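You operate a simulated robot arm through the tools that you are given. There is no shell and no other tool. Be economical: measure what you need, move in short steps, check, and stop when the job is done.

Carry out the task below with a simulated robot arm. There is one attempt and no reset: what you move stays moved.

JOB
Seal the bowl, then start the fan and heat at air 3.0 and 40 C.
Fine: switch the power on; set both dials before the fan; heat comes last.

It is judged by the outcome, as a careful person would: the job done as asked, and still so three seconds after it is handed in. It fails if anything else is knocked over, pushed out of place, dropped, spilled or broken. A push-on lid holds only when it is set on centred and level and pressed home; a screw cap is set on level and turned clockwise until tight.

ROBOT AND FRAMES
A 6-joint arm with a two-finger gripper, on a carriage that runs on a rail from [-584, 1451] to [215, -534] (x, y) and turns from -191 to 141 degrees about z. Base frame: it is fixed where the carriage stands at the start and does not move with it; the origin is on the floor, on the carriage's upright axis, x ahead of it, y to its left, z up. Lengths are in mm, angles in degrees, forces in N, time in s.
With the tool pointing down near the work surface it reaches from about 100 to 800 mm from the robot's upright axis, wherever it stands. Its first joint turns from -115.0 to 115.0 degrees. Places, roughly: air dial on the dryer panel [1100, 0, 1300]; black dial on the seal box [1100, -100, 700]; black knob by the lower glass [600, 600, 1200]; black knob by the upper glass [600, 600, 1800]; blue button on the dryer panel [1200, -200, 1200]; blue valve on the seal box [1200, -200, 700]; coupling on the seal box [1300, -300, 900]; cup with purple rim [1250, -250, 750]; far blue brake [600, 200, 100]; far blue clamp [600, 900, 600]; far crank [300, 1000, 600]; far green clamp [800, 500, 600]; far orange clamp [1100, 400, 600]; far pin [400, 700, 600]; far plug [600, 700, 800]; far slider [900, 400, 600]. Payload 3.43 kg.
Tool frame: the origin (TCP) lies between the finger pads and is the grasp point; the fingertips stand 30 mm ahead of it; z points along the fingers, y is the line along which they close. Largest opening 104 mm; the body of the gripper starts 57 mm behind the TCP.
Orientation is that of the tool frame in the base frame, as [roll, pitch, yaw] about the fixed x, y, z axes, in that order (R = Rz(yaw) Ry(pitch) Rx(roll)). With the fingers straight down and closing along the base's y, the tool's x points along the base's -x, its y along +y and its z along -z.

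CONTROLS
- The arm moves only by the tool send_rows. Its argument "rows" is a list of rows, each a list of 3 entries, a list of its own where there are three numbers: the shift along the base's x, y, z in mm, then the turn, a rotation vector about the base's x, y, z in rad, then the gripper command, from -1 (fully open) to 1 (shut), values between in proportion. In form: [[[dx, dy, dz], [ax, ay, az], jaw], ...]. A call has 1 to 8 rows; each row is the pose to reach, as a shift and turn from the pose commanded when the call began. A row lasts 0.2 s, in which the tool goes at most 50 mm and 8.6 degrees; a call with a longer step from one row to the next is refused whole, and so is a gripper value outside its range. A pose out of reach is approached as far as the arm can. The call stops where the force on the tool passes 50 N (or 10 N more than at its start, if that is more) or the arm is blocked; 0.2 s more then pass. Each finger travels about 72 mm/s and halts on what it meets, pressing with about 40 N; the grip force reading is that of the motor and also rises with nothing between the fingers. The clock runs only during rows and for 0.2 s after the last one: add rows that repeat a pose to give the fingers time. It gives the time, the measured TCP pose, the force on the tool (base axes), the opening and the grip force at its end, in the units of the frame above (readings bear some noise), with the torque about the TCP (base axes, N m) and any sound that the robot's microphone picked up.
- Cameras (640 x 400 px; columns grow to the right, rows downward): "scene" is now at [4.1, 233.2, 1845.5]; the picture's right is [0.52, -0.85, 0.00], its down [-0.66, -0.40, -0.63] and it looks along [0.54, 0.33, -0.77] (base axes); focal length 253 px, centre (320, 200). "wrist" rides on the gripper at [67, 18, -90] in the tool frame; the picture's right is [-0.25, 0.97, 0.00], its down [-0.73, -0.19, -0.66] and it looks along [-0.64, -0.17, 0.75] (tool axes); focal length 218 px, centre (320, 200). There is no depth. A picture from a camera that has moved, and an enlarged one, comes with that camera's place and axes in the base frame and with its lens.
- capture(camera): a new picture of that camera. The clock stands still meanwhile.
- move_column(by): slides the trunk up (or, below 0, down) by that many mm; the arm and the scene camera ride with it, the base frame stays. It gives what a move gives, with no picture.
- steer(legs): drives the robot by 1 to 6 legs, each [ahead, left, turn to the left] in mm, mm and degrees, along the robot's own axes; the way and the turn of a leg run together, so that a leg with both is an arc; at most 1500 mm and 180 degrees a leg. The arm and the cameras ride along, it lands a little off, and it stops where it bumps. It keeps to its track: a leg is cut to what the track allows. It gives what a move gives.
- turn_head(pan, tilt): turns the head with the scene camera to pan (to the left, within 155 degrees either way) and tilt (down, from -29 to 69), counted from straight ahead of the robot. It gives what a move gives.
- zoom(camera, box): a new picture of the part [left, top, right, bottom] of that camera's present view, enlarged. The clock stands still meanwhile.
- close_job(): hands the job in; it is judged then, once.

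Work in short steps. Places have to be worked out from the pictures, the camera data and where the tool is seen: move nearer, look again, correct. Check each grasp and each placing, and mend what went wrong. You have 120 turns and 98 pictures in all, those below and enlarged ones among them. Open the gripper and draw the arm clear of the work before you hand the job in, unless the task says otherwise; then end with one line.

The tools are called after "Call:" by a JSON object that holds its "api" and its "payload". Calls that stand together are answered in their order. send_rows: Moves the arm, as the interface text tells. Its arguments: {"type":"object","properties":{"rows":{"type":"array"}},"required":["rows"]} The other tools are called the same way: move_column (by) slides the trunk up or down; steer (legs) drives the base; turn_head (pan, tilt) turns the head that bears the scene camera; capture (camera) takes a picture; zoom (camera, box) takes an enlarged picture of a part of a camera's view; close_job () hands the job in.

At the start:

```text
time_s: 0.0
tcp_pos: [745.7, 33.1, 1487.8]
ee_rot: [-179.9, 0.0, -180.0]
contact_force: [0.2, 0.4, -0.4]
moment: [0.0, 0.01, 0.02]
grip_width: 103.8
grasp_force: 0.0
trunk travel left (down, up): [-925.0, 65.0]
robot x, y, heading: [1.9, 2.5, -0.0]
head pan, tilt: [31.3, 50.7]
```

scene: 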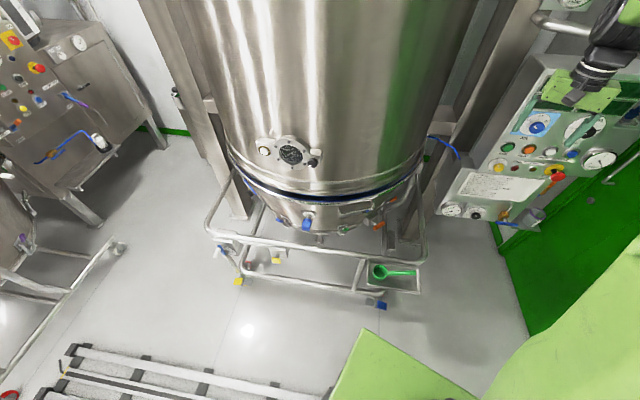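
wrist: 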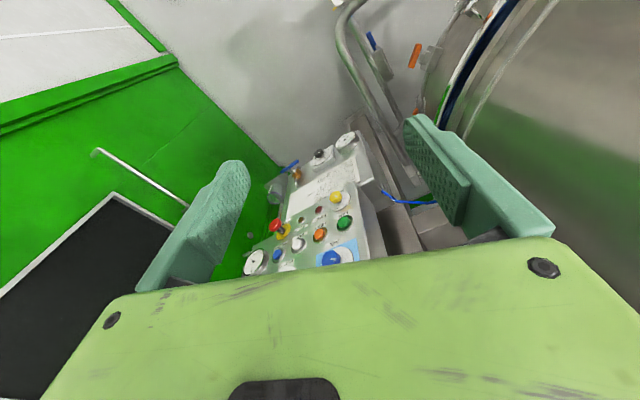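

The panel lies to the right ahead with a text plate. I turn the head to it and look closer.

Call:
{"api": "turn_head", "payload": {"pan": -8, "tilt": 35}}

Call:
{"api": "capture", "payload": {"camera": "scene"}}

Call:
{"api": "zoom", "payload": {"camera": "wrist", "box": [230, 110, 390, 280]}}

```text
time_s: 1.1
tcp_pos: [745.3, 33.3, 1487.2]
ee_rot: [-180.0, 0.0, -179.9]
contact_force: [0.5, -0.3, -0.1]
moment: [0.0, -0.02, 0.0]
grip_width: 103.9
grasp_force: 0.1
trunk travel left (down, up): [-925.0, 65.0]
robot x, y, heading: [-0.3, 1.3, -0.0]
head pan, tilt: [-8.0, 35.0]
```

```text
95 pictures are left
camera scene: at [26.1, 181.3, 1868.1], right [-0.14, -0.99, 0.0], down [-0.57, 0.08, -0.82], along [0.81, -0.11, -0.57], focal length 253 px, centre (320, 200)
```

scene: 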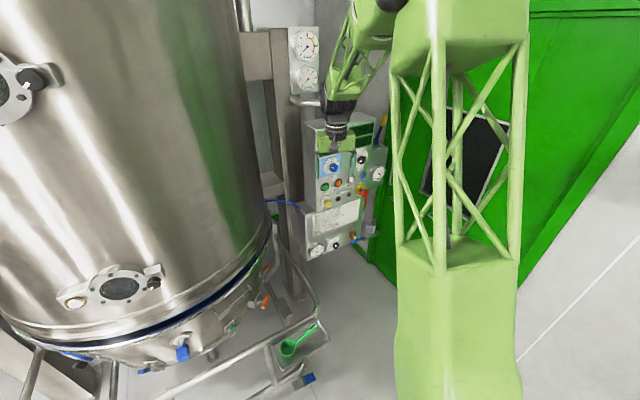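

```text
2.35 times, centred on (310, 195) of wrist
camera zoom: at [677.2, 50.6, 1577.9], right [0.25, 0.97, 0.0], down [0.73, -0.19, 0.66], along [0.64, -0.17, -0.75], focal length 514 px, centre (344, 212)
```

zoom: 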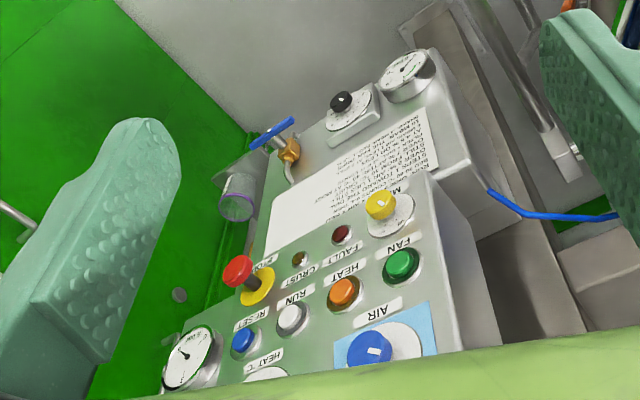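

The plate has instructions; I zoom the scene camera on plate and panel.

Call:
{"api": "zoom", "payload": {"camera": "scene", "box": [300, 190, 372, 240]}}

Call:
{"api": "zoom", "payload": {"camera": "scene", "box": [290, 110, 400, 260]}}

Call:
{"api": "zoom", "payload": {"camera": "scene", "box": [280, 10, 340, 120]}}

```text
8.00 times, centred on (336, 215) of scene
camera zoom: at [26.1, 181.3, 1868.1], right [-0.14, -0.99, 0.0], down [-0.57, 0.08, -0.82], along [0.81, -0.11, -0.57], focal length 2022 px, centre (192, 80)
```

zoom: 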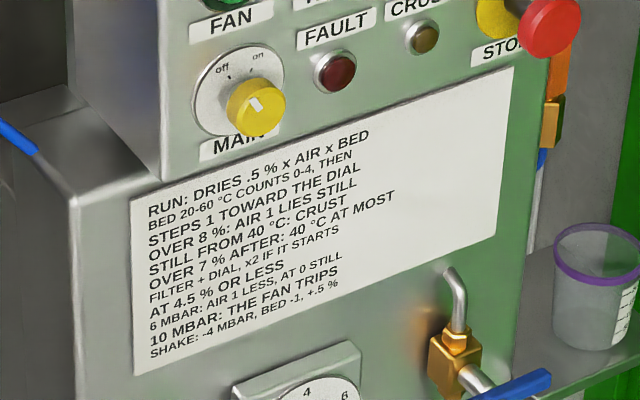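

```text
2.67 times, centred on (345, 185) of scene
camera zoom: at [26.1, 181.3, 1868.1], right [-0.14, -0.99, 0.0], down [-0.57, 0.08, -0.82], along [0.81, -0.11, -0.57], focal length 674 px, centre (253, 240)
```

zoom: 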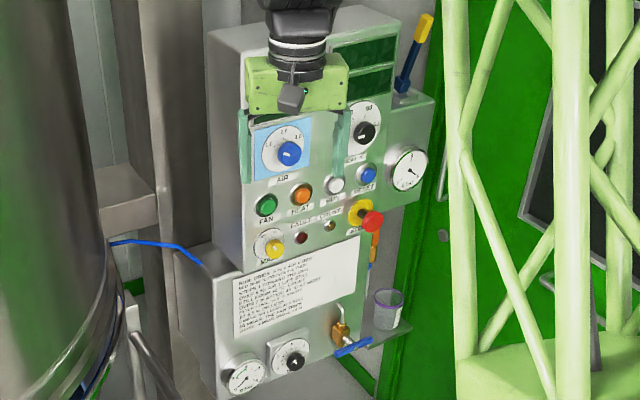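

```text
3.64 times, centred on (310, 65) of scene
camera zoom: at [26.1, 181.3, 1868.1], right [-0.14, -0.99, 0.0], down [-0.57, 0.08, -0.82], along [0.81, -0.11, -0.57], focal length 919 px, centre (356, 691)
```

zoom: 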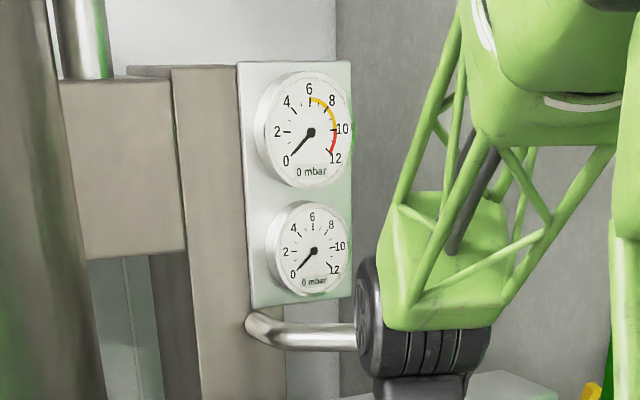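

The panel faces roughly toward the near end of the rail, so I drive along the rail toward it and turn left to face it.

Call:
{"api": "steer", "payload": {"legs": [[170, -423, 25]]}}

Call:
{"api": "turn_head", "payload": {"pan": 0, "tilt": 38}}

Call:
{"api": "capture", "payload": {"camera": "scene"}}

Call:
{"api": "capture", "payload": {"camera": "wrist"}}

```text
time_s: 3.8
tcp_pos: [832.4, -77.9, 1486.9]
ee_rot: [-180.0, 0.0, -155.8]
contact_force: [0.6, 0.1, 0.5]
moment: [0.01, -0.01, -0.01]
grip_width: 104.0
grasp_force: 0.0
trunk travel left (down, up): [-925.0, 65.0]
robot x, y, heading: [165.8, -406.0, 24.0]
head pan, tilt: [-8.0, 35.0]
```

```text
time_s: 4.5
tcp_pos: [831.5, -76.8, 1487.6]
ee_rot: [180.0, 0.0, -155.8]
contact_force: [0.2, 0.1, 0.5]
moment: [0.0, -0.01, -0.01]
grip_width: 103.8
grasp_force: 0.1
trunk travel left (down, up): [-925.0, 65.0]
robot x, y, heading: [164.4, -413.4, 24.1]
head pan, tilt: [0.0, 38.0]
```

```text
90 pictures are left
camera scene: at [109.2, -225.2, 1863.6], right [0.41, -0.91, 0.0], down [-0.56, -0.25, -0.79], along [0.72, 0.32, -0.62], focal length 253 px, centre (320, 200)
```

scene: 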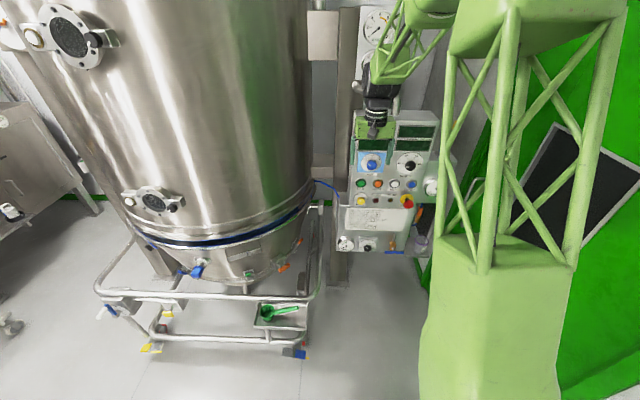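

```text
89 pictures are left
camera wrist: at [762.8, -88.8, 1577.9], right [-0.17, 0.99, 0.0], down [0.74, 0.12, 0.66], along [0.65, 0.11, -0.75], focal length 218 px, centre (320, 200)
```

wrist: 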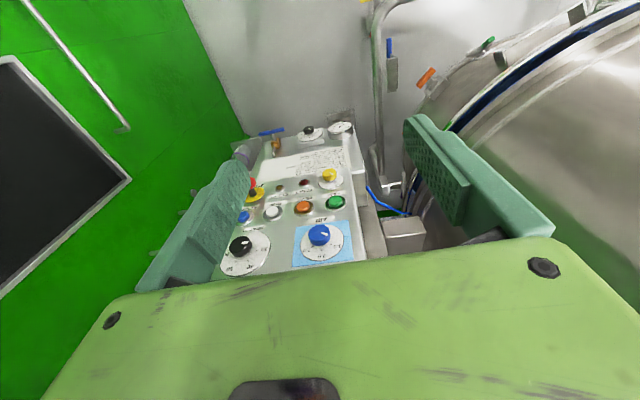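

Now nearly face-on. Zoom on the panel parts.

Call:
{"api": "zoom", "payload": {"camera": "scene", "box": [330, 100, 460, 200]}}

Call:
{"api": "zoom", "payload": {"camera": "scene", "box": [310, 180, 440, 260]}}

Call:
{"api": "zoom", "payload": {"camera": "wrist", "box": [220, 110, 380, 280]}}

```text
4.00 times, centred on (395, 150) of scene
camera zoom: at [109.2, -225.2, 1863.6], right [0.41, -0.91, 0.0], down [-0.56, -0.25, -0.79], along [0.72, 0.32, -0.62], focal length 1011 px, centre (20, 400)
```

zoom: 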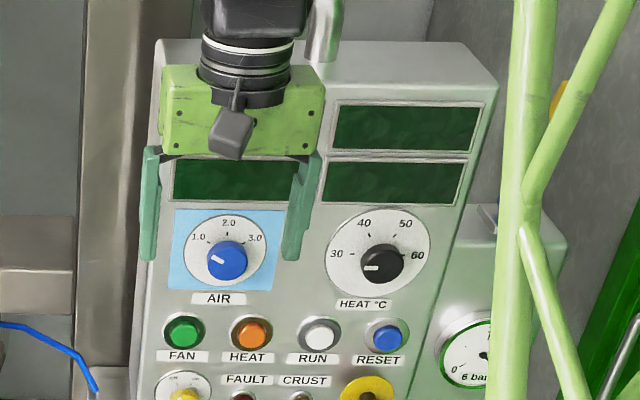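

```text
4.92 times, centred on (375, 220) of scene
camera zoom: at [109.2, -225.2, 1863.6], right [0.41, -0.91, 0.0], down [-0.56, -0.25, -0.79], along [0.72, 0.32, -0.62], focal length 1244 px, centre (49, 102)
```

zoom: 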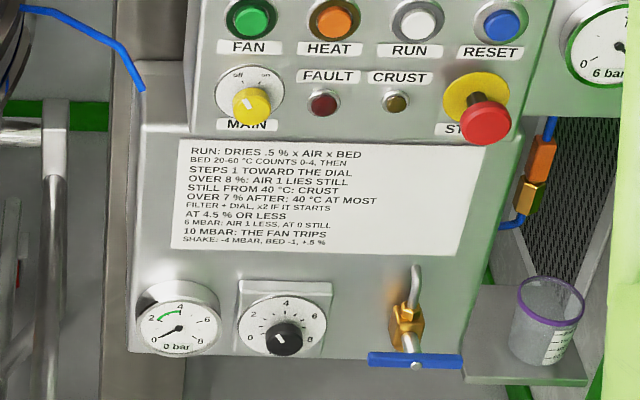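

```text
2.35 times, centred on (300, 195) of wrist
camera zoom: at [762.8, -88.8, 1577.9], right [-0.17, 0.99, 0.0], down [0.74, 0.12, 0.66], along [0.65, 0.11, -0.75], focal length 514 px, centre (367, 212)
```

zoom: 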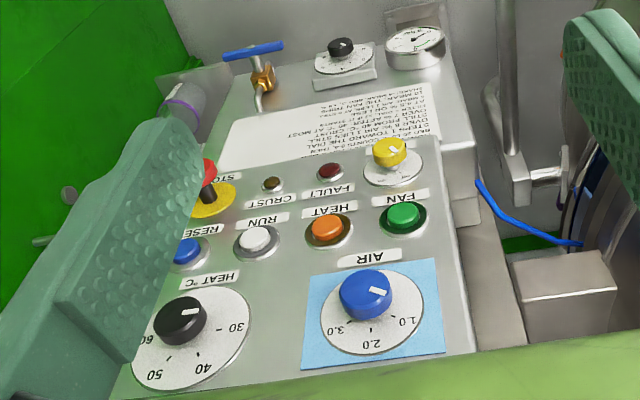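

Seal box has a gauge at 0 bar with a green arc, a regulator dial at 0 and a crossed (closed) blue valve. I zoom on those, the coupling and the supply gauge.

Call:
{"api": "zoom", "payload": {"camera": "scene", "box": [400, 160, 450, 240]}}

Call:
{"api": "zoom", "payload": {"camera": "scene", "box": [330, 230, 410, 260]}}

Call:
{"api": "zoom", "payload": {"camera": "scene", "box": [120, 180, 340, 300]}}

```text
5.00 times, centred on (425, 200) of scene
camera zoom: at [109.2, -225.2, 1863.6], right [0.41, -0.91, 0.0], down [-0.56, -0.25, -0.79], along [0.72, 0.32, -0.62], focal length 1264 px, centre (-205, 200)
```

zoom: 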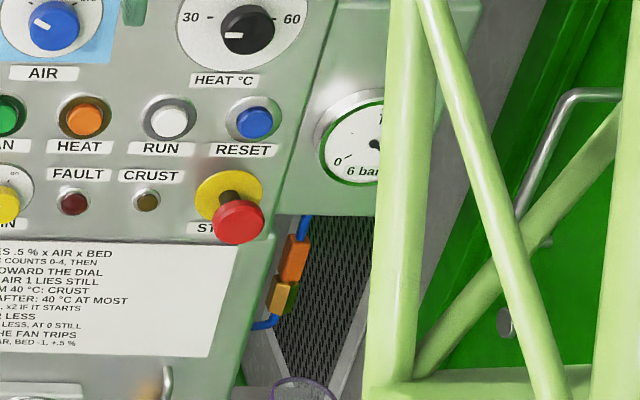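

```text
8.00 times, centred on (370, 245) of scene
camera zoom: at [109.2, -225.2, 1863.6], right [0.41, -0.91, 0.0], down [-0.56, -0.25, -0.79], along [0.72, 0.32, -0.62], focal length 2022 px, centre (-80, -160)
```

zoom: 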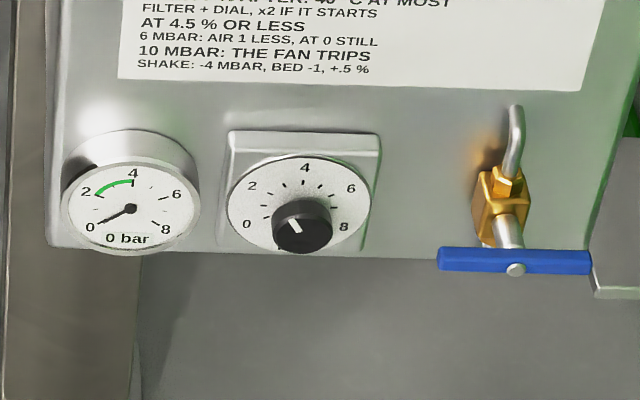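

```text
2.91 times, centred on (230, 240) of scene
camera zoom: at [109.2, -225.2, 1863.6], right [0.41, -0.91, 0.0], down [-0.56, -0.25, -0.79], along [0.72, 0.32, -0.62], focal length 735 px, centre (582, 84)
```

zoom: 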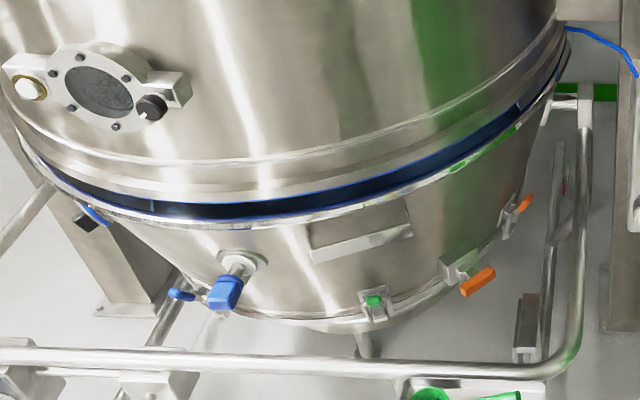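

Triangulating two scene views: AIR knob ≈(1088,-37,1300), HEAT dial ≈(1162,-194,1295), FAN ≈(1108,6,1182), MAIN ≈(1087,-10,1095), seal dial ≈(1131,-76,730), valve ≈(1180,-225,708); panel normal yaw ≈25.3°. I turn the tool to face forward.

Call:
{"api": "send_rows", "payload": {"rows": [[[0, 0, 0], [0.0607, -0.135, 0], -1], [[0, 0, 0], [0.1214, -0.27, 0], -1], [[0, 0, 0], [0.182, -0.405, 0], -1], [[0, 0, 0], [0.2427, -0.54, 0], -1], [[0, 0, 0], [0.3034, -0.675, 0], -1], [[0, 0, 0], [0.364, -0.81, 0], -1], [[0, 0, 0], [0.4248, -0.945, 0], -1], [[0, 0, 0], [0.4854, -1.08, 0], -1]]}}

Call:
{"api": "send_rows", "payload": {"rows": [[[0, 0, 0], [0.0532, -0.118, 0], -1], [[0, 0, 0], [0.1064, -0.236, 0], -1], [[0, 0, 0], [0.1586, -0.3528, 0], -1], [[0, 0, 0], [0.1586, -0.3528, 0], -1]]}}

Call:
{"api": "capture", "payload": {"camera": "scene"}}

```text
time_s: 6.3
tcp_pos: [831.2, -76.2, 1485.6]
ee_rot: [-179.7, 67.8, -155.3]
contact_force: [1.1, -0.6, 0.2]
moment: [0.01, 0.0, 0.11]
grip_width: 104.0
grasp_force: 0.0
out of reach, approached as far as the arm can: row 5, 6, 7
trunk travel left (down, up): [-925.0, 65.0]
robot x, y, heading: [169.2, -413.4, 24.2]
head pan, tilt: [0.0, 38.0]
```

```text
time_s: 7.3
tcp_pos: [831.3, -77.0, 1488.3]
ee_rot: [49.6, 89.9, 73.8]
contact_force: [1.0, 0.0, 0.8]
moment: [0.0, -0.03, 0.0]
grip_width: 104.1
grasp_force: 0.1
trunk travel left (down, up): [-925.0, 65.0]
robot x, y, heading: [165.9, -413.2, 24.4]
head pan, tilt: [0.0, 38.0]
```

```text
82 pictures are left
camera scene: at [109.7, -224.9, 1863.6], right [0.41, -0.91, 0.0], down [-0.56, -0.25, -0.79], along [0.72, 0.32, -0.62], focal length 253 px, centre (320, 200)
```

scene: 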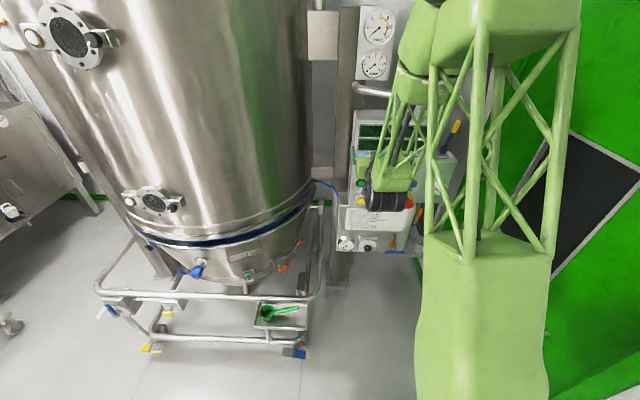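

Tool now faces the panel. Lower the trunk to the seal box's level.

Call:
{"api": "move_column", "payload": {"by": -740}}

Call:
{"api": "send_rows", "payload": {"rows": [[[27, -38, -5], [0, 0, 0.01], -1], [[54, -76, -10], [0, 0, 0.02], -1], [[75, -100, -15], [0, 0, 0.02], -1], [[100, -100, -18], [0, 0, 0.02], -1], [[145, -72, -18], [0, 0, 0.02], -1], [[145, -72, -18], [0, 0, 0.02], -1]]}}

Call:
{"api": "capture", "payload": {"camera": "wrist"}}

Call:
{"api": "capture", "payload": {"camera": "scene"}}

```text
refused: -740 is not a number from -400 to 400
```

```text
refused: row 5 steps farther than a row can; nothing moved
```

```text
81 pictures are left
camera wrist: at [741.8, -97.8, 1420.6], right [-0.4, 0.88, 0.25], down [-0.52, -0.44, 0.73], along [0.76, 0.16, 0.64], focal length 218 px, centre (320, 200)
```

wrist: 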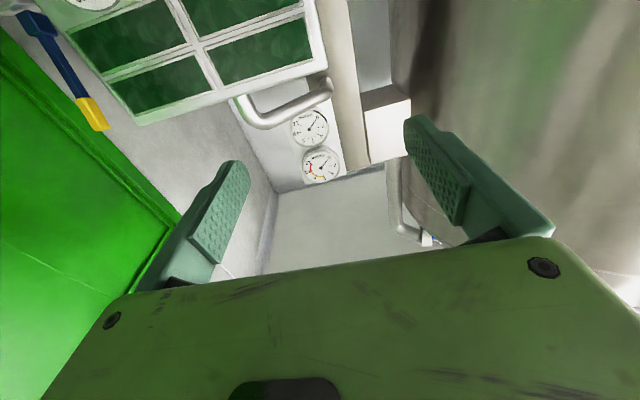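

```text
80 pictures are left
camera scene: at [109.7, -224.9, 1863.6], right [0.41, -0.91, 0.0], down [-0.56, -0.25, -0.79], along [0.72, 0.32, -0.62], focal length 253 px, centre (320, 200)
```

scene: 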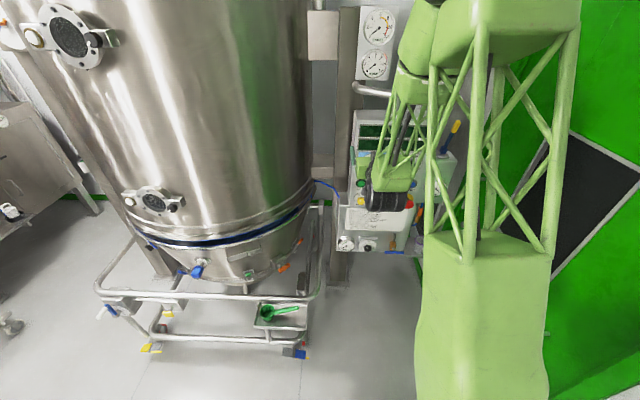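

Column moves are limited to 400 per call; I lower in two steps, then shift sideways toward the seal dial.

Call:
{"api": "move_column", "payload": {"by": -390}}

Call:
{"api": "move_column", "payload": {"by": -370}}

Call:
{"api": "send_rows", "payload": {"rows": [[[27, -38, 0], [0, 0, 0.01], -1], [[54, -76, 0], [0, 0, 0.02], -1], [[65, -105, 0], [0, 0, 0.02], -1], [[100, -93, 0], [0, 0, 0.02], -1], [[130, -79, 0], [0, 0, 0.02], -1], [[145, -72, 0], [0, 0, 0.02], -1], [[145, -72, 0], [0, 0, 0.02], -1]]}}

Call:
{"api": "capture", "payload": {"camera": "wrist"}}

Call:
{"api": "capture", "payload": {"camera": "scene"}}

```text
time_s: 11.1
tcp_pos: [830.3, -75.9, 1097.8]
ee_rot: [85.4, 90.0, 109.5]
contact_force: [0.4, -0.2, -0.3]
moment: [0.0, -0.02, 0.02]
grip_width: 104.0
grasp_force: 0.0
trunk travel left (down, up): [-535.0, 455.0]
robot x, y, heading: [166.1, -414.9, 24.2]
head pan, tilt: [0.0, 38.0]
```

```text
time_s: 14.6
tcp_pos: [831.7, -77.4, 727.1]
ee_rot: [86.2, 89.8, 110.5]
contact_force: [-0.7, -0.7, 0.4]
moment: [0.01, 0.02, 0.02]
grip_width: 103.9
grasp_force: 0.1
trunk travel left (down, up): [-165.0, 825.0]
robot x, y, heading: [165.4, -409.9, 24.2]
head pan, tilt: [0.0, 38.0]
```

```text
time_s: 16.2
tcp_pos: [976.8, -148.6, 727.1]
ee_rot: [72.5, 89.9, 97.8]
contact_force: [1.0, -0.5, 0.0]
moment: [0.02, 0.0, 0.0]
grip_width: 104.2
grasp_force: 0.0
trunk travel left (down, up): [-165.0, 825.0]
robot x, y, heading: [161.4, -413.8, 24.1]
head pan, tilt: [0.0, 38.0]
```

```text
79 pictures are left
camera wrist: at [887.2, -171.0, 661.5], right [-0.41, 0.87, 0.25], down [-0.51, -0.45, 0.73], along [0.75, 0.17, 0.64], focal length 218 px, centre (320, 200)
```

wrist: 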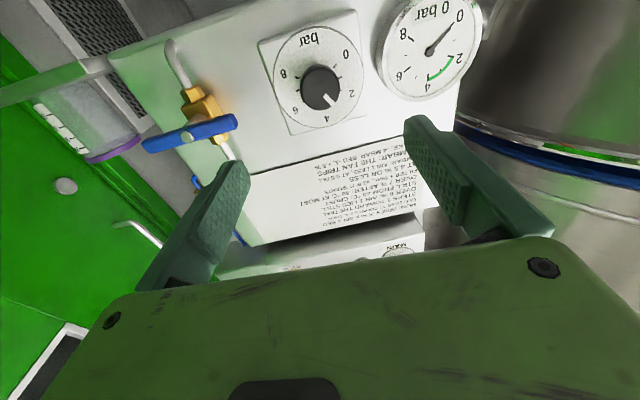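

```text
78 pictures are left
camera scene: at [109.2, -225.1, 1103.6], right [0.41, -0.91, 0.0], down [-0.56, -0.25, -0.79], along [0.72, 0.32, -0.62], focal length 253 px, centre (320, 200)
```

scene: 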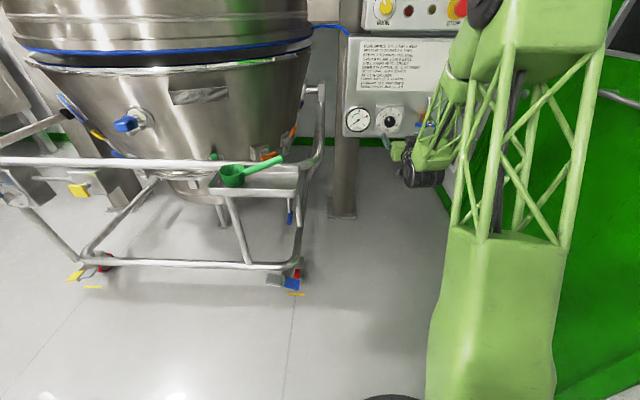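

The dial seems to point near 3 already. I zoom on the dial in both cameras.

Call:
{"api": "zoom", "payload": {"camera": "wrist", "box": [250, 0, 390, 140]}}

Call:
{"api": "zoom", "payload": {"camera": "scene", "box": [335, 85, 435, 155]}}

Call:
{"api": "zoom", "payload": {"camera": "wrist", "box": [110, 20, 260, 170]}}

```text
2.86 times, centred on (320, 70) of wrist
camera zoom: at [887.2, -171.0, 661.5], right [-0.41, 0.87, 0.25], down [-0.51, -0.45, 0.73], along [0.75, 0.17, 0.64], focal length 624 px, centre (320, 571)
```

zoom: 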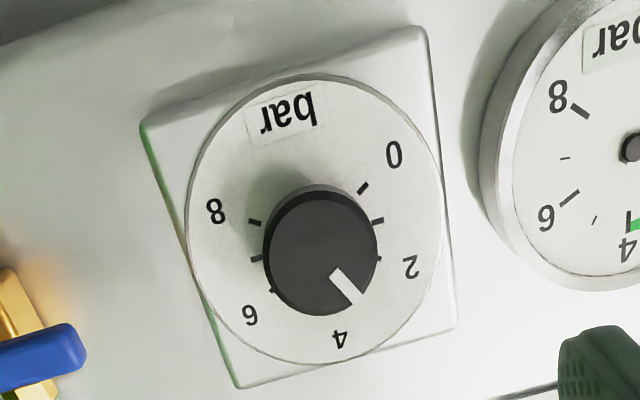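

```text
5.71 times, centred on (385, 120) of scene
camera zoom: at [109.2, -225.1, 1103.6], right [0.41, -0.91, 0.0], down [-0.56, -0.25, -0.79], along [0.72, 0.32, -0.62], focal length 1444 px, centre (-51, 657)
```

zoom: 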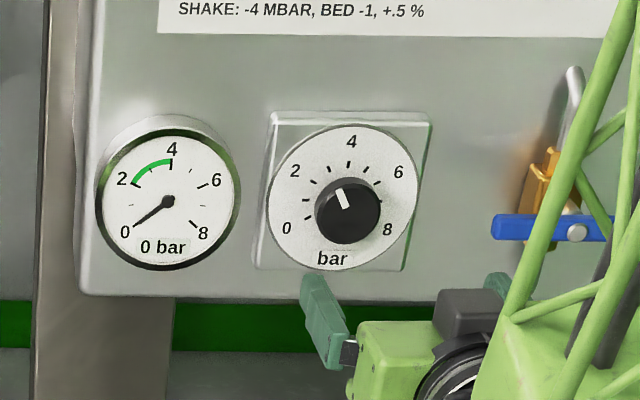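

```text
2.67 times, centred on (185, 95) of wrist
camera zoom: at [887.2, -171.0, 661.5], right [-0.41, 0.87, 0.25], down [-0.51, -0.45, 0.73], along [0.75, 0.17, 0.64], focal length 582 px, centre (680, 480)
```

zoom: 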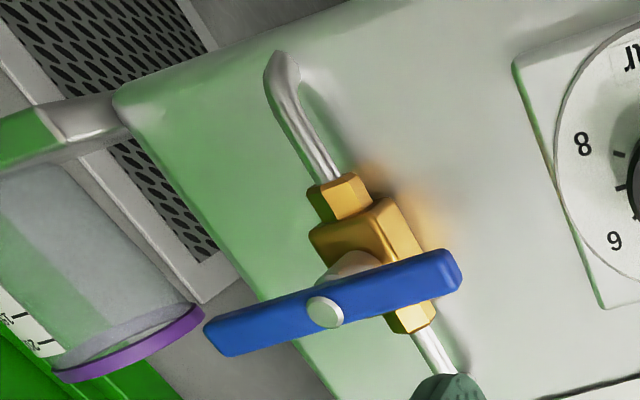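

Dial already sits ≈3.2 bar (inside the gauge's green 2–4 band), so only the valve needs opening. The handle pivot triangulates to ≈(1161,-227,725). I roll the tool 90° (fingers closing vertically) and move in front of it.

Call:
{"api": "send_rows", "payload": {"rows": [[[8, -17, 0], [0.1338, 0.0632, 0], -1], [[16, -34, 0], [0.2676, 0.1264, 0], -1], [[24, -51, 0], [0.4014, 0.1896, 0], -1], [[32, -68, 0], [0.5352, 0.2528, 0], -1], [[40, -85, 0], [0.669, 0.316, 0], -1], [[48, -102, 0], [0.8028, 0.3792, 0], -1], [[56, -119, 0], [0.9366, 0.4424, 0], -1], [[64, -136, 0], [1.0704, 0.5056, 0], -1]]}}

Call:
{"api": "send_rows", "payload": {"rows": [[[18, 8, 0], [0.1167, 0.0551, 0], -1], [[36, 17, -2], [0.2334, 0.1102, 0], -1], [[45, 21, -2], [0.35, 0.1654, 0], -1], [[45, 21, -2], [0.35, 0.1654, 0], -1]]}}

Call:
{"api": "capture", "payload": {"camera": "wrist"}}

Call:
{"api": "capture", "payload": {"camera": "scene"}}

```text
time_s: 18.0
tcp_pos: [1048.5, -285.1, 715.6]
ee_rot: [90.7, 21.6, 115.6]
contact_force: [0.0, 1.0, 0.5]
moment: [-0.03, 0.0, 0.02]
grip_width: 103.9
grasp_force: 0.1
trunk travel left (down, up): [-165.0, 825.0]
robot x, y, heading: [164.0, -413.6, 24.1]
head pan, tilt: [0.0, 38.0]
```

```text
time_s: 19.0
tcp_pos: [1089.6, -262.1, 715.9]
ee_rot: [90.4, -0.1, 115.3]
contact_force: [0.6, -1.0, 0.4]
moment: [0.01, -0.01, 0.02]
grip_width: 104.1
grasp_force: 0.0
trunk travel left (down, up): [-165.0, 825.0]
robot x, y, heading: [169.5, -412.2, 24.0]
head pan, tilt: [0.0, 38.0]
```

```text
74 pictures are left
camera wrist: at [979.7, -240.2, 734.0], right [0.11, -0.23, 0.97], down [-0.28, -0.94, -0.19], along [0.95, -0.25, -0.17], focal length 218 px, centre (320, 200)
```

wrist: 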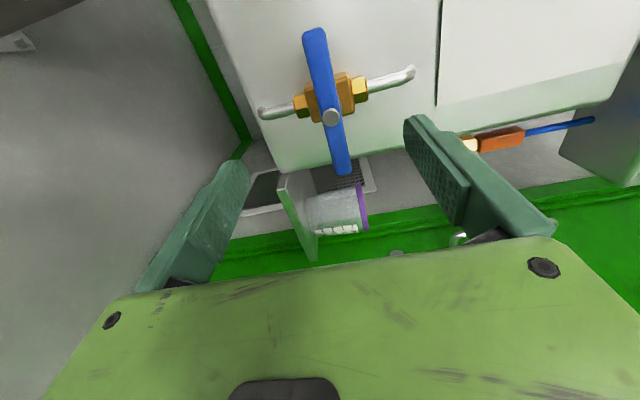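

```text
73 pictures are left
camera scene: at [116.6, -221.6, 1100.2], right [0.41, -0.91, 0.0], down [-0.57, -0.25, -0.78], along [0.71, 0.32, -0.62], focal length 253 px, centre (320, 200)
```

scene: 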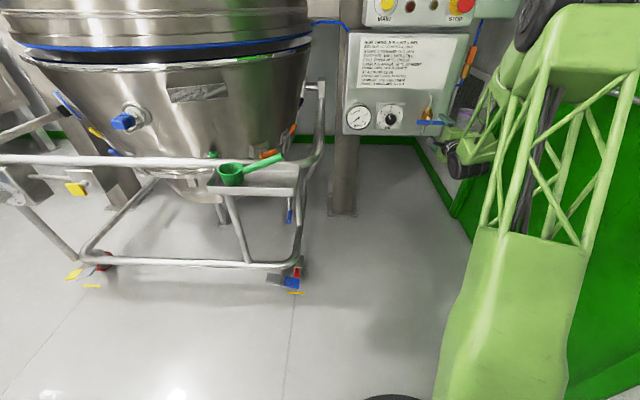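

Pivot re-measured at about (1162,-225,726); TCP is 10 mm low and ~80 mm short. I raise and advance 45 mm, then check.

Call:
{"api": "send_rows", "payload": {"rows": [[[0, 2, 10], [0, 0, 0], -1], [[20, 11, 10], [0, 0, 0], -1], [[40, 21, 10], [0, 0, 0], -1], [[40, 21, 10], [0, 0, 0], -1]]}}

Call:
{"api": "capture", "payload": {"camera": "wrist"}}

Call:
{"api": "zoom", "payload": {"camera": "scene", "box": [390, 80, 480, 170]}}

```text
time_s: 20.0
tcp_pos: [1128.1, -239.5, 732.3]
ee_rot: [90.4, 0.0, 115.3]
contact_force: [0.3, 1.4, 0.0]
moment: [-0.01, 0.01, 0.0]
grip_width: 103.9
grasp_force: 0.1
trunk travel left (down, up): [-165.0, 825.0]
robot x, y, heading: [165.4, -413.2, 24.1]
head pan, tilt: [0.0, 38.0]
```

```text
72 pictures are left
camera wrist: at [1018.4, -216.3, 749.3], right [0.11, -0.23, 0.97], down [-0.28, -0.94, -0.19], along [0.95, -0.25, -0.17], focal length 218 px, centre (320, 200)
```

wrist: 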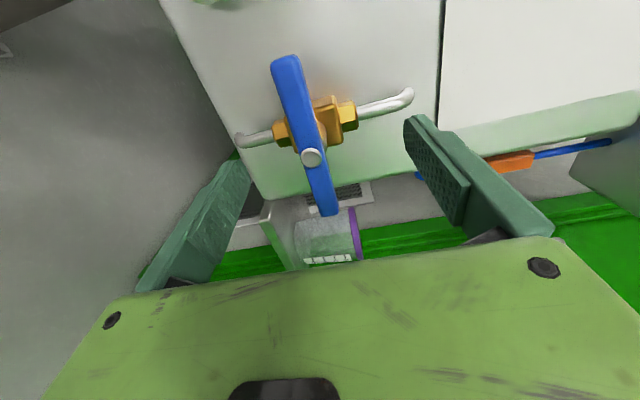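

```text
4.44 times, centred on (435, 125) of scene
camera zoom: at [113.8, -221.9, 1103.5], right [0.41, -0.91, 0.0], down [-0.57, -0.25, -0.78], along [0.72, 0.32, -0.62], focal length 1123 px, centre (-191, 533)
```

zoom: 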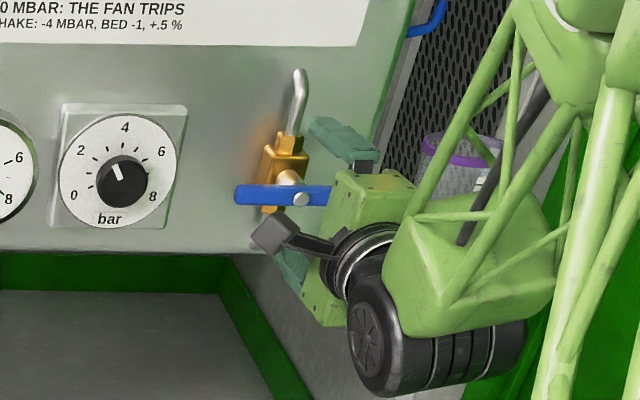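

TCP is ~7 mm high, 20 mm short. Correct, advance and close gently.

Call:
{"api": "send_rows", "payload": {"rows": [[[0, -1, -7], [0, 0, 0], -1], [[17, 7, -7], [0, 0, 0], -1], [[17, 7, -7], [0, 0, 0], -1]]}}

Call:
{"api": "capture", "payload": {"camera": "wrist"}}

```text
time_s: 20.8
tcp_pos: [1143.7, -232.5, 724.7]
ee_rot: [90.3, -0.1, 115.3]
contact_force: [-0.9, 0.9, -0.1]
moment: [0.01, 0.0, 0.0]
grip_width: 104.0
grasp_force: 0.1
trunk travel left (down, up): [-165.0, 825.0]
robot x, y, heading: [167.3, -409.5, 24.2]
head pan, tilt: [0.0, 38.0]
```

```text
70 pictures are left
camera wrist: at [1034.0, -210.5, 741.7], right [0.11, -0.23, 0.97], down [-0.28, -0.94, -0.19], along [0.95, -0.25, -0.17], focal length 218 px, centre (320, 200)
```

wrist: 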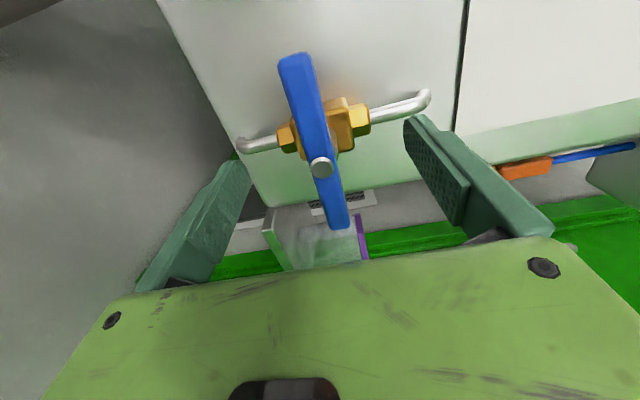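

Aligned with the pivot, ~12 mm overlap. Close the fingers.

Call:
{"api": "send_rows", "payload": {"rows": [[[3, 1, 0], [0, 0, 0], 0], [[3, 1, 0], [0, 0, 0], 0.5], [[3, 1, 0], [0, 0, 0], 1], [[3, 1, 0], [0, 0, 0], 1], [[3, 1, 0], [0, 0, 0], 1], [[3, 1, 0], [0, 0, 0], 1]]}}

Call:
{"api": "capture", "payload": {"camera": "wrist"}}

```text
time_s: 22.2
tcp_pos: [1147.8, -231.6, 724.8]
ee_rot: [90.1, 0.1, 115.3]
contact_force: [14.5, 4.8, 19.2]
moment: [0.22, -0.46, -0.38]
grip_width: 15.5
grasp_force: 45.3
trunk travel left (down, up): [-165.0, 825.0]
robot x, y, heading: [166.9, -411.3, 24.1]
head pan, tilt: [0.0, 38.0]
```

```text
69 pictures are left
camera wrist: at [1036.9, -209.7, 742.9], right [0.11, -0.23, 0.97], down [-0.28, -0.94, -0.19], along [0.95, -0.25, -0.17], focal length 218 px, centre (320, 200)
```

wrist: 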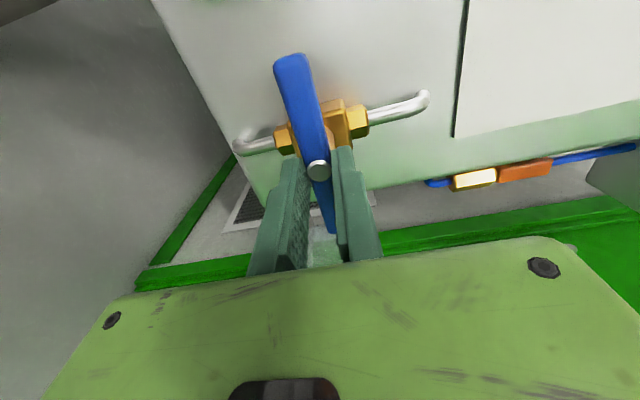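

Handle gripped (15.5 mm). Turn counter-clockwise (as seen from the front) in small steps.

Call:
{"api": "send_rows", "payload": {"rows": [[[0, 0, 0], [-0.09, -0.0427, 0], 1], [[0, 0, 0], [-0.18, -0.0854, 0], 1], [[0, 0, 0], [-0.27, -0.128, 0], 1], [[0, 0, 0], [-0.36, -0.171, 0], 1]]}}

Call:
{"api": "capture", "payload": {"camera": "wrist"}}

```text
time_s: 23.2
tcp_pos: [1148.1, -232.0, 725.9]
ee_rot: [90.2, 22.8, 115.5]
contact_force: [10.0, 9.4, 25.4]
moment: [0.05, 0.06, 0.21]
grip_width: 15.5
grasp_force: 45.0
trunk travel left (down, up): [-165.0, 825.0]
robot x, y, heading: [167.8, -410.6, 24.4]
head pan, tilt: [0.0, 38.0]
```

```text
68 pictures are left
camera wrist: at [1036.0, -208.4, 715.9], right [-0.06, 0.13, 0.99], down [-0.27, -0.96, 0.11], along [0.96, -0.26, 0.09], focal length 218 px, centre (320, 200)
```

wrist: 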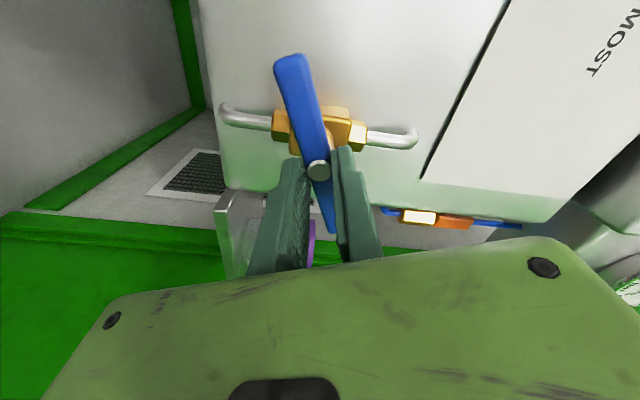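

The handle turns with little resistance. Continue to 90°.

Call:
{"api": "send_rows", "payload": {"rows": [[[0, 0, 0], [-0.12, -0.0569, 0], 1], [[0, 0, 0], [-0.24, -0.1138, 0], 1], [[0, 0, 0], [-0.36, -0.1707, 0], 1], [[0, 0, 0], [-0.48, -0.2276, 0], 1], [[0, 0, 0], [-0.6, -0.2845, 0], 1], [[0, 0, 0], [-0.72, -0.3414, 0], 1]]}}

Call:
{"api": "send_rows", "payload": {"rows": [[[0, 0, 0], [-0.12, -0.0569, 0], 1], [[0, 0, 0], [-0.24, -0.1138, 0], 1], [[0, 0, 0], [-0.339, -0.161, 0], 1], [[0, 0, 0], [-0.339, -0.161, 0], 1]]}}

Call:
{"api": "capture", "payload": {"camera": "wrist"}}

Call:
{"api": "zoom", "payload": {"camera": "scene", "box": [335, 70, 475, 160]}}

```text
time_s: 24.2
tcp_pos: [1148.1, -231.4, 725.9]
ee_rot: [90.0, 51.4, 115.6]
contact_force: [-8.9, -6.1, 5.0]
moment: [-0.02, 0.08, -0.63]
grip_width: 16.2
grasp_force: 45.3
trunk travel left (down, up): [-165.0, 825.0]
robot x, y, heading: [165.8, -413.7, 24.0]
head pan, tilt: [0.0, 38.0]
stopped in row 4: the force on the tool passed its limit at 58 N (the readings are from after the stop); the commanded pose is now the measured one
```

```text
time_s: 25.2
tcp_pos: [1147.8, -230.0, 725.8]
ee_rot: [90.3, 73.0, 115.9]
contact_force: [-43.1, -7.5, 11.9]
moment: [-0.1, 0.22, -0.11]
grip_width: 16.1
grasp_force: 44.9
trunk travel left (down, up): [-165.0, 825.0]
robot x, y, heading: [168.4, -412.9, 24.3]
head pan, tilt: [0.0, 38.0]
```

```text
67 pictures are left
camera wrist: at [1049.9, -237.2, 667.0], right [-0.37, 0.77, 0.52], down [-0.42, -0.64, 0.64], along [0.83, 0.02, 0.56], focal length 218 px, centre (320, 200)
```

wrist: 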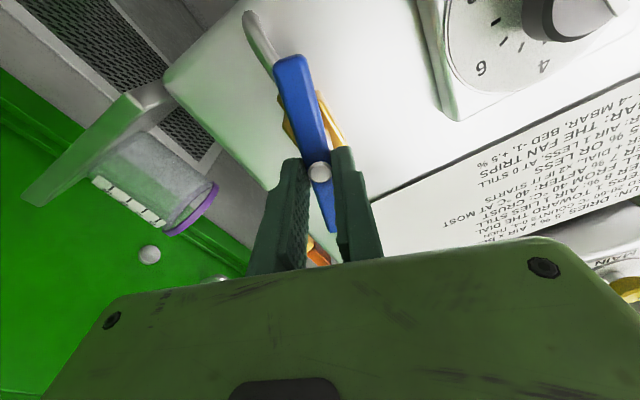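

```text
4.44 times, centred on (405, 115) of scene
camera zoom: at [113.2, -222.7, 1103.9], right [0.41, -0.91, 0.0], down [-0.56, -0.25, -0.78], along [0.72, 0.32, -0.62], focal length 1123 px, centre (-58, 578)
```

zoom: 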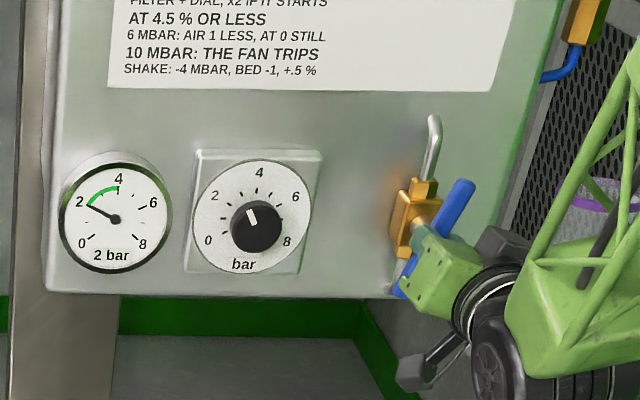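

Pressure is rising (2 bar). Handle at ~73°; finish the last 17°.

Call:
{"api": "send_rows", "payload": {"rows": [[[0, 0, 0], [-0.08, -0.038, 0], 1], [[0, 0, 0], [-0.16, -0.076, 0], 1], [[0, 0, 0], [-0.24, -0.114, 0], 1], [[0, 0, 0], [-0.275, -0.131, 0], 1], [[0, 0, 0], [-0.275, -0.131, 0], 1]]}}

Call:
{"api": "zoom", "payload": {"camera": "scene", "box": [335, 70, 475, 160]}}

```text
time_s: 26.4
tcp_pos: [1147.9, -230.1, 724.6]
ee_rot: [-98.1, 89.6, -72.4]
contact_force: [6.7, 10.1, 19.3]
moment: [0.78, 0.05, -0.34]
grip_width: 16.2
grasp_force: 44.4
trunk travel left (down, up): [-165.0, 825.0]
robot x, y, heading: [166.5, -409.9, 24.3]
head pan, tilt: [0.0, 38.0]
```

```text
4.44 times, centred on (405, 115) of scene
camera zoom: at [113.3, -222.7, 1103.6], right [0.41, -0.91, 0.0], down [-0.56, -0.25, -0.78], along [0.72, 0.32, -0.62], focal length 1123 px, centre (-58, 578)
```

zoom: 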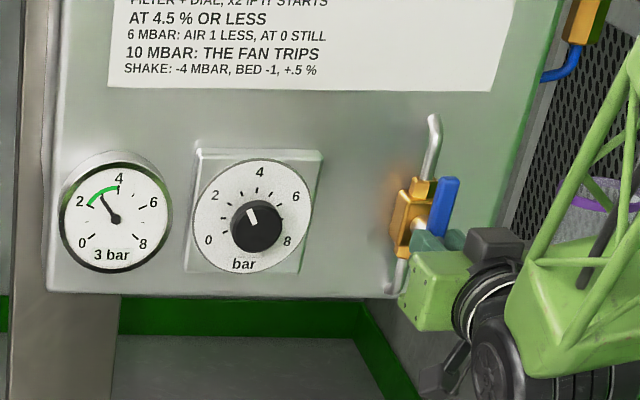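

Seal at 3 bar, valve open. Release partially and retract straight back.

Call:
{"api": "send_rows", "payload": {"rows": [[[0, 0, 0], [0, 0, 0], 0.3], [[0, 0, 0], [0, 0, 0], 0.3], [[0, 0, 0], [0, 0, 0], 0.3], [[-36, -17, 0], [0, 0, 0], 0.3], [[-80, -38, 0], [0, 0, 0], 0.3], [[-120, -57, 0], [0, 0, 0], 0], [[-160, -75, 0], [0, 0, 0], 0]]}}

Call:
{"api": "zoom", "payload": {"camera": "scene", "box": [335, 70, 475, 160]}}

Call:
{"api": "zoom", "payload": {"camera": "scene", "box": [0, 20, 340, 100]}}

```text
time_s: 28.0
tcp_pos: [994.0, -306.5, 718.4]
ee_rot: [-179.1, 89.2, -153.4]
contact_force: [0.0, -0.1, -0.1]
moment: [0.0, -0.03, -0.02]
grip_width: 52.1
grasp_force: 0.1
trunk travel left (down, up): [-165.0, 825.0]
robot x, y, heading: [163.5, -415.2, 24.0]
head pan, tilt: [0.0, 38.0]
```

```text
4.44 times, centred on (405, 115) of scene
camera zoom: at [123.8, -224.7, 1107.2], right [0.41, -0.91, -0.01], down [-0.57, -0.25, -0.78], along [0.71, 0.32, -0.63], focal length 1123 px, centre (-58, 578)
```

zoom: 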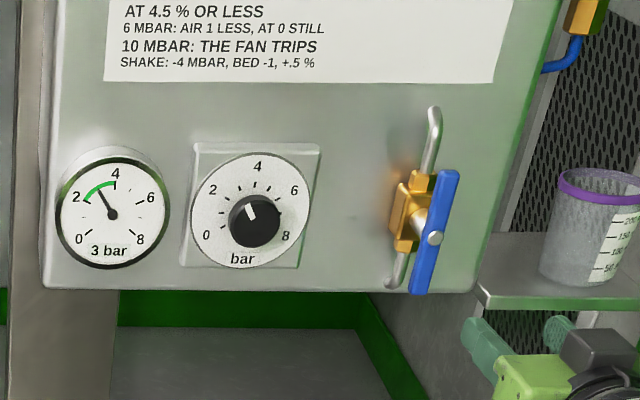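

```text
1.88 times, centred on (170, 60) of scene
camera zoom: at [123.8, -224.7, 1107.2], right [0.41, -0.91, -0.01], down [-0.57, -0.25, -0.78], along [0.71, 0.32, -0.63], focal length 476 px, centre (602, 464)
```

zoom: 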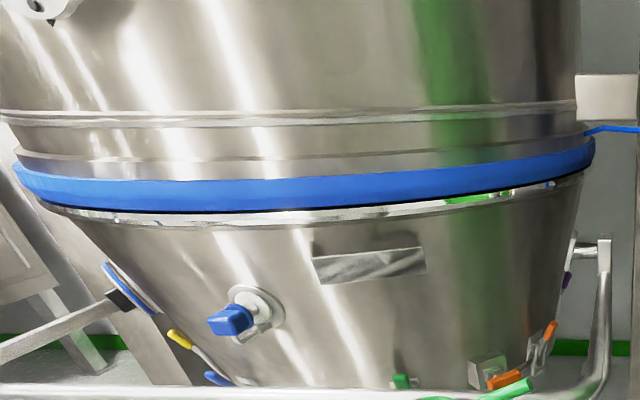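

The blue seal ring is inflated and holds 3 bar. Next, MAIN: raise the trunk and shift left.

Call:
{"api": "move_column", "payload": {"by": 370}}

Call:
{"api": "send_rows", "payload": {"rows": [[[-20, 41, 0], [0, 0, 0], 0], [[-39, 82, 0], [0, 0, 0], -0.3], [[-59, 124, 0], [0, 0, 0], -0.3], [[-78, 165, 0], [0, 0, 0], -0.3], [[-97, 206, 0], [0, 0, 0], -0.3], [[-97, 206, 0], [0, 0, 0], -0.3]]}}

Call:
{"api": "capture", "payload": {"camera": "wrist"}}

Call:
{"api": "capture", "payload": {"camera": "scene"}}

```text
time_s: 31.6
tcp_pos: [984.9, -308.5, 1098.6]
ee_rot: [-72.8, 89.6, -47.3]
contact_force: [0.2, 0.1, -0.2]
moment: [0.01, 0.02, -0.01]
grip_width: 52.2
grasp_force: 0.1
trunk travel left (down, up): [-535.0, 455.0]
robot x, y, heading: [166.5, -411.7, 24.6]
head pan, tilt: [0.0, 38.0]
```

```text
time_s: 33.0
tcp_pos: [886.1, -99.3, 1099.2]
ee_rot: [-72.9, 89.6, -47.2]
contact_force: [-0.1, 0.5, 0.9]
moment: [-0.03, 0.01, 0.03]
grip_width: 67.9
grasp_force: 0.0
trunk travel left (down, up): [-535.0, 455.0]
robot x, y, heading: [163.9, -413.5, 24.1]
head pan, tilt: [0.0, 38.0]
```

```text
62 pictures are left
camera wrist: at [797.5, -122.8, 1030.8], right [-0.42, 0.87, 0.25], down [-0.51, -0.45, 0.73], along [0.75, 0.18, 0.64], focal length 218 px, centre (320, 200)
```

wrist: 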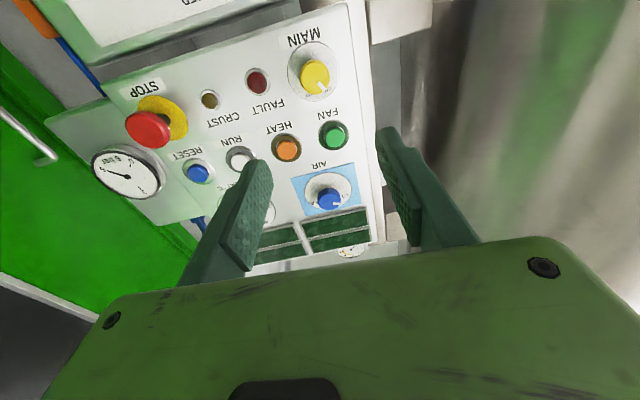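

```text
61 pictures are left
camera scene: at [108.8, -224.8, 1473.5], right [0.41, -0.91, 0.0], down [-0.56, -0.25, -0.79], along [0.72, 0.32, -0.62], focal length 253 px, centre (320, 200)
```

scene: 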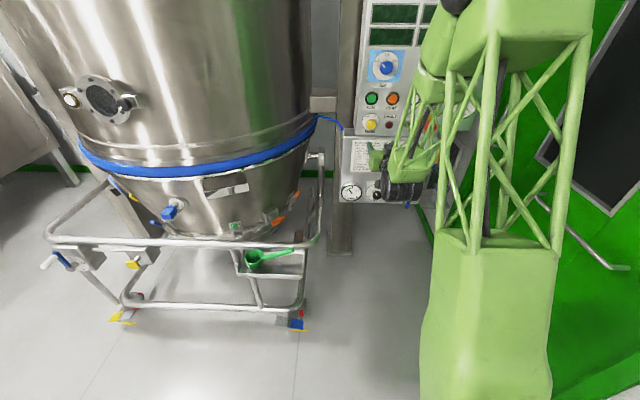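

Zoom to refine MAIN's location and its on/off markings.

Call:
{"api": "zoom", "payload": {"camera": "scene", "box": [350, 40, 420, 140]}}

Call:
{"api": "zoom", "payload": {"camera": "wrist", "box": [120, 20, 370, 220]}}

```text
4.00 times, centred on (385, 90) of scene
camera zoom: at [108.8, -224.8, 1473.5], right [0.41, -0.91, 0.0], down [-0.56, -0.25, -0.79], along [0.72, 0.32, -0.62], focal length 1011 px, centre (60, 640)
```

zoom: 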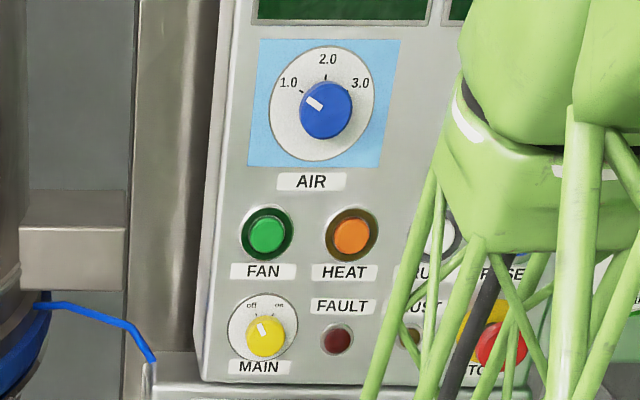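

```text
2.00 times, centred on (245, 120) of wrist
camera zoom: at [797.5, -122.8, 1030.8], right [-0.42, 0.87, 0.25], down [-0.51, -0.45, 0.73], along [0.75, 0.18, 0.64], focal length 436 px, centre (470, 360)
```

zoom: 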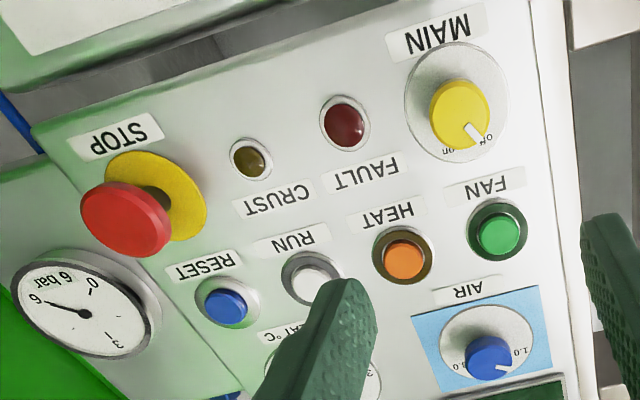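

MAIN's knob ≈ L -475, depth 981, z 1092 (pointer at "off", turn ~60° clockwise). Approach to 50 mm short.

Call:
{"api": "send_rows", "payload": {"rows": [[[3, -6, -6], [0, 0, 0], -0.4], [[40, 12, -6], [0, 0, 0], -0.4], [[80, 31, -6], [0, 0, 0], -0.4], [[120, 50, -6], [0, 0, 0], -0.4], [[155, 66, -6], [0, 0, 0], -0.4], [[155, 66, -6], [0, 0, 0], -0.4]]}}

Call:
{"api": "capture", "payload": {"camera": "wrist"}}

```text
time_s: 34.4
tcp_pos: [1044.9, -32.9, 1093.2]
ee_rot: [-76.0, 89.8, -50.2]
contact_force: [0.3, 0.3, -0.6]
moment: [0.01, 0.01, 0.02]
grip_width: 72.6
grasp_force: 0.0
trunk travel left (down, up): [-535.0, 455.0]
robot x, y, heading: [167.5, -410.4, 24.2]
head pan, tilt: [0.0, 38.0]
```

```text
58 pictures are left
camera wrist: at [955.5, -56.0, 1026.9], right [-0.42, 0.87, 0.25], down [-0.51, -0.45, 0.73], along [0.75, 0.18, 0.64], focal length 218 px, centre (320, 200)
```

wrist: 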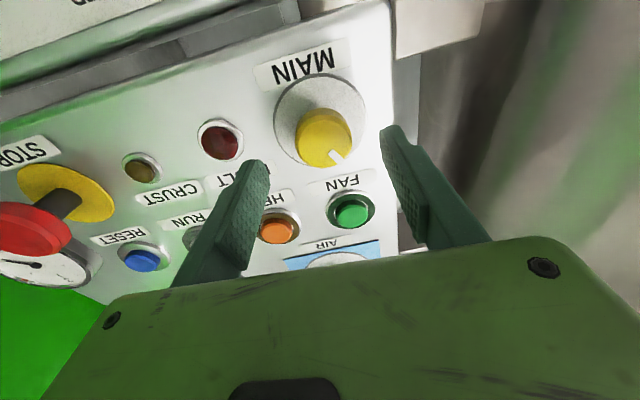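

Alignment is good. Advance 38 mm and grip.

Call:
{"api": "send_rows", "payload": {"rows": [[[17, 9, -1], [0, 0, 0], -0.4], [[34, 17, -1], [0, 0, 0], -0.4], [[34, 17, -1], [0, 0, 0], 0.4], [[34, 17, -1], [0, 0, 0], 1], [[34, 17, -1], [0, 0, 0], 1], [[34, 17, -1], [0, 0, 0], 1]]}}

Call:
{"api": "capture", "payload": {"camera": "wrist"}}

```text
time_s: 35.8
tcp_pos: [1075.1, -15.0, 1091.7]
ee_rot: [-67.3, 89.5, -41.7]
contact_force: [5.9, 16.3, 7.5]
moment: [0.04, -0.02, -0.21]
grip_width: 37.9
grasp_force: 44.5
trunk travel left (down, up): [-535.0, 455.0]
robot x, y, heading: [163.2, -415.5, 24.3]
head pan, tilt: [0.0, 38.0]
```

```text
57 pictures are left
camera wrist: at [987.0, -38.1, 1024.7], right [-0.42, 0.87, 0.25], down [-0.51, -0.45, 0.73], along [0.75, 0.18, 0.64], focal length 218 px, centre (320, 200)
```

wrist: 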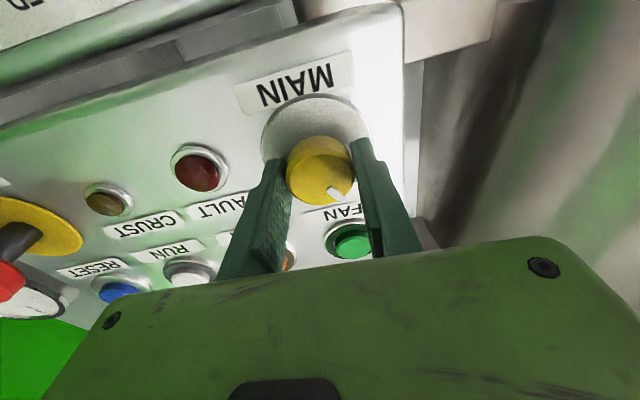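

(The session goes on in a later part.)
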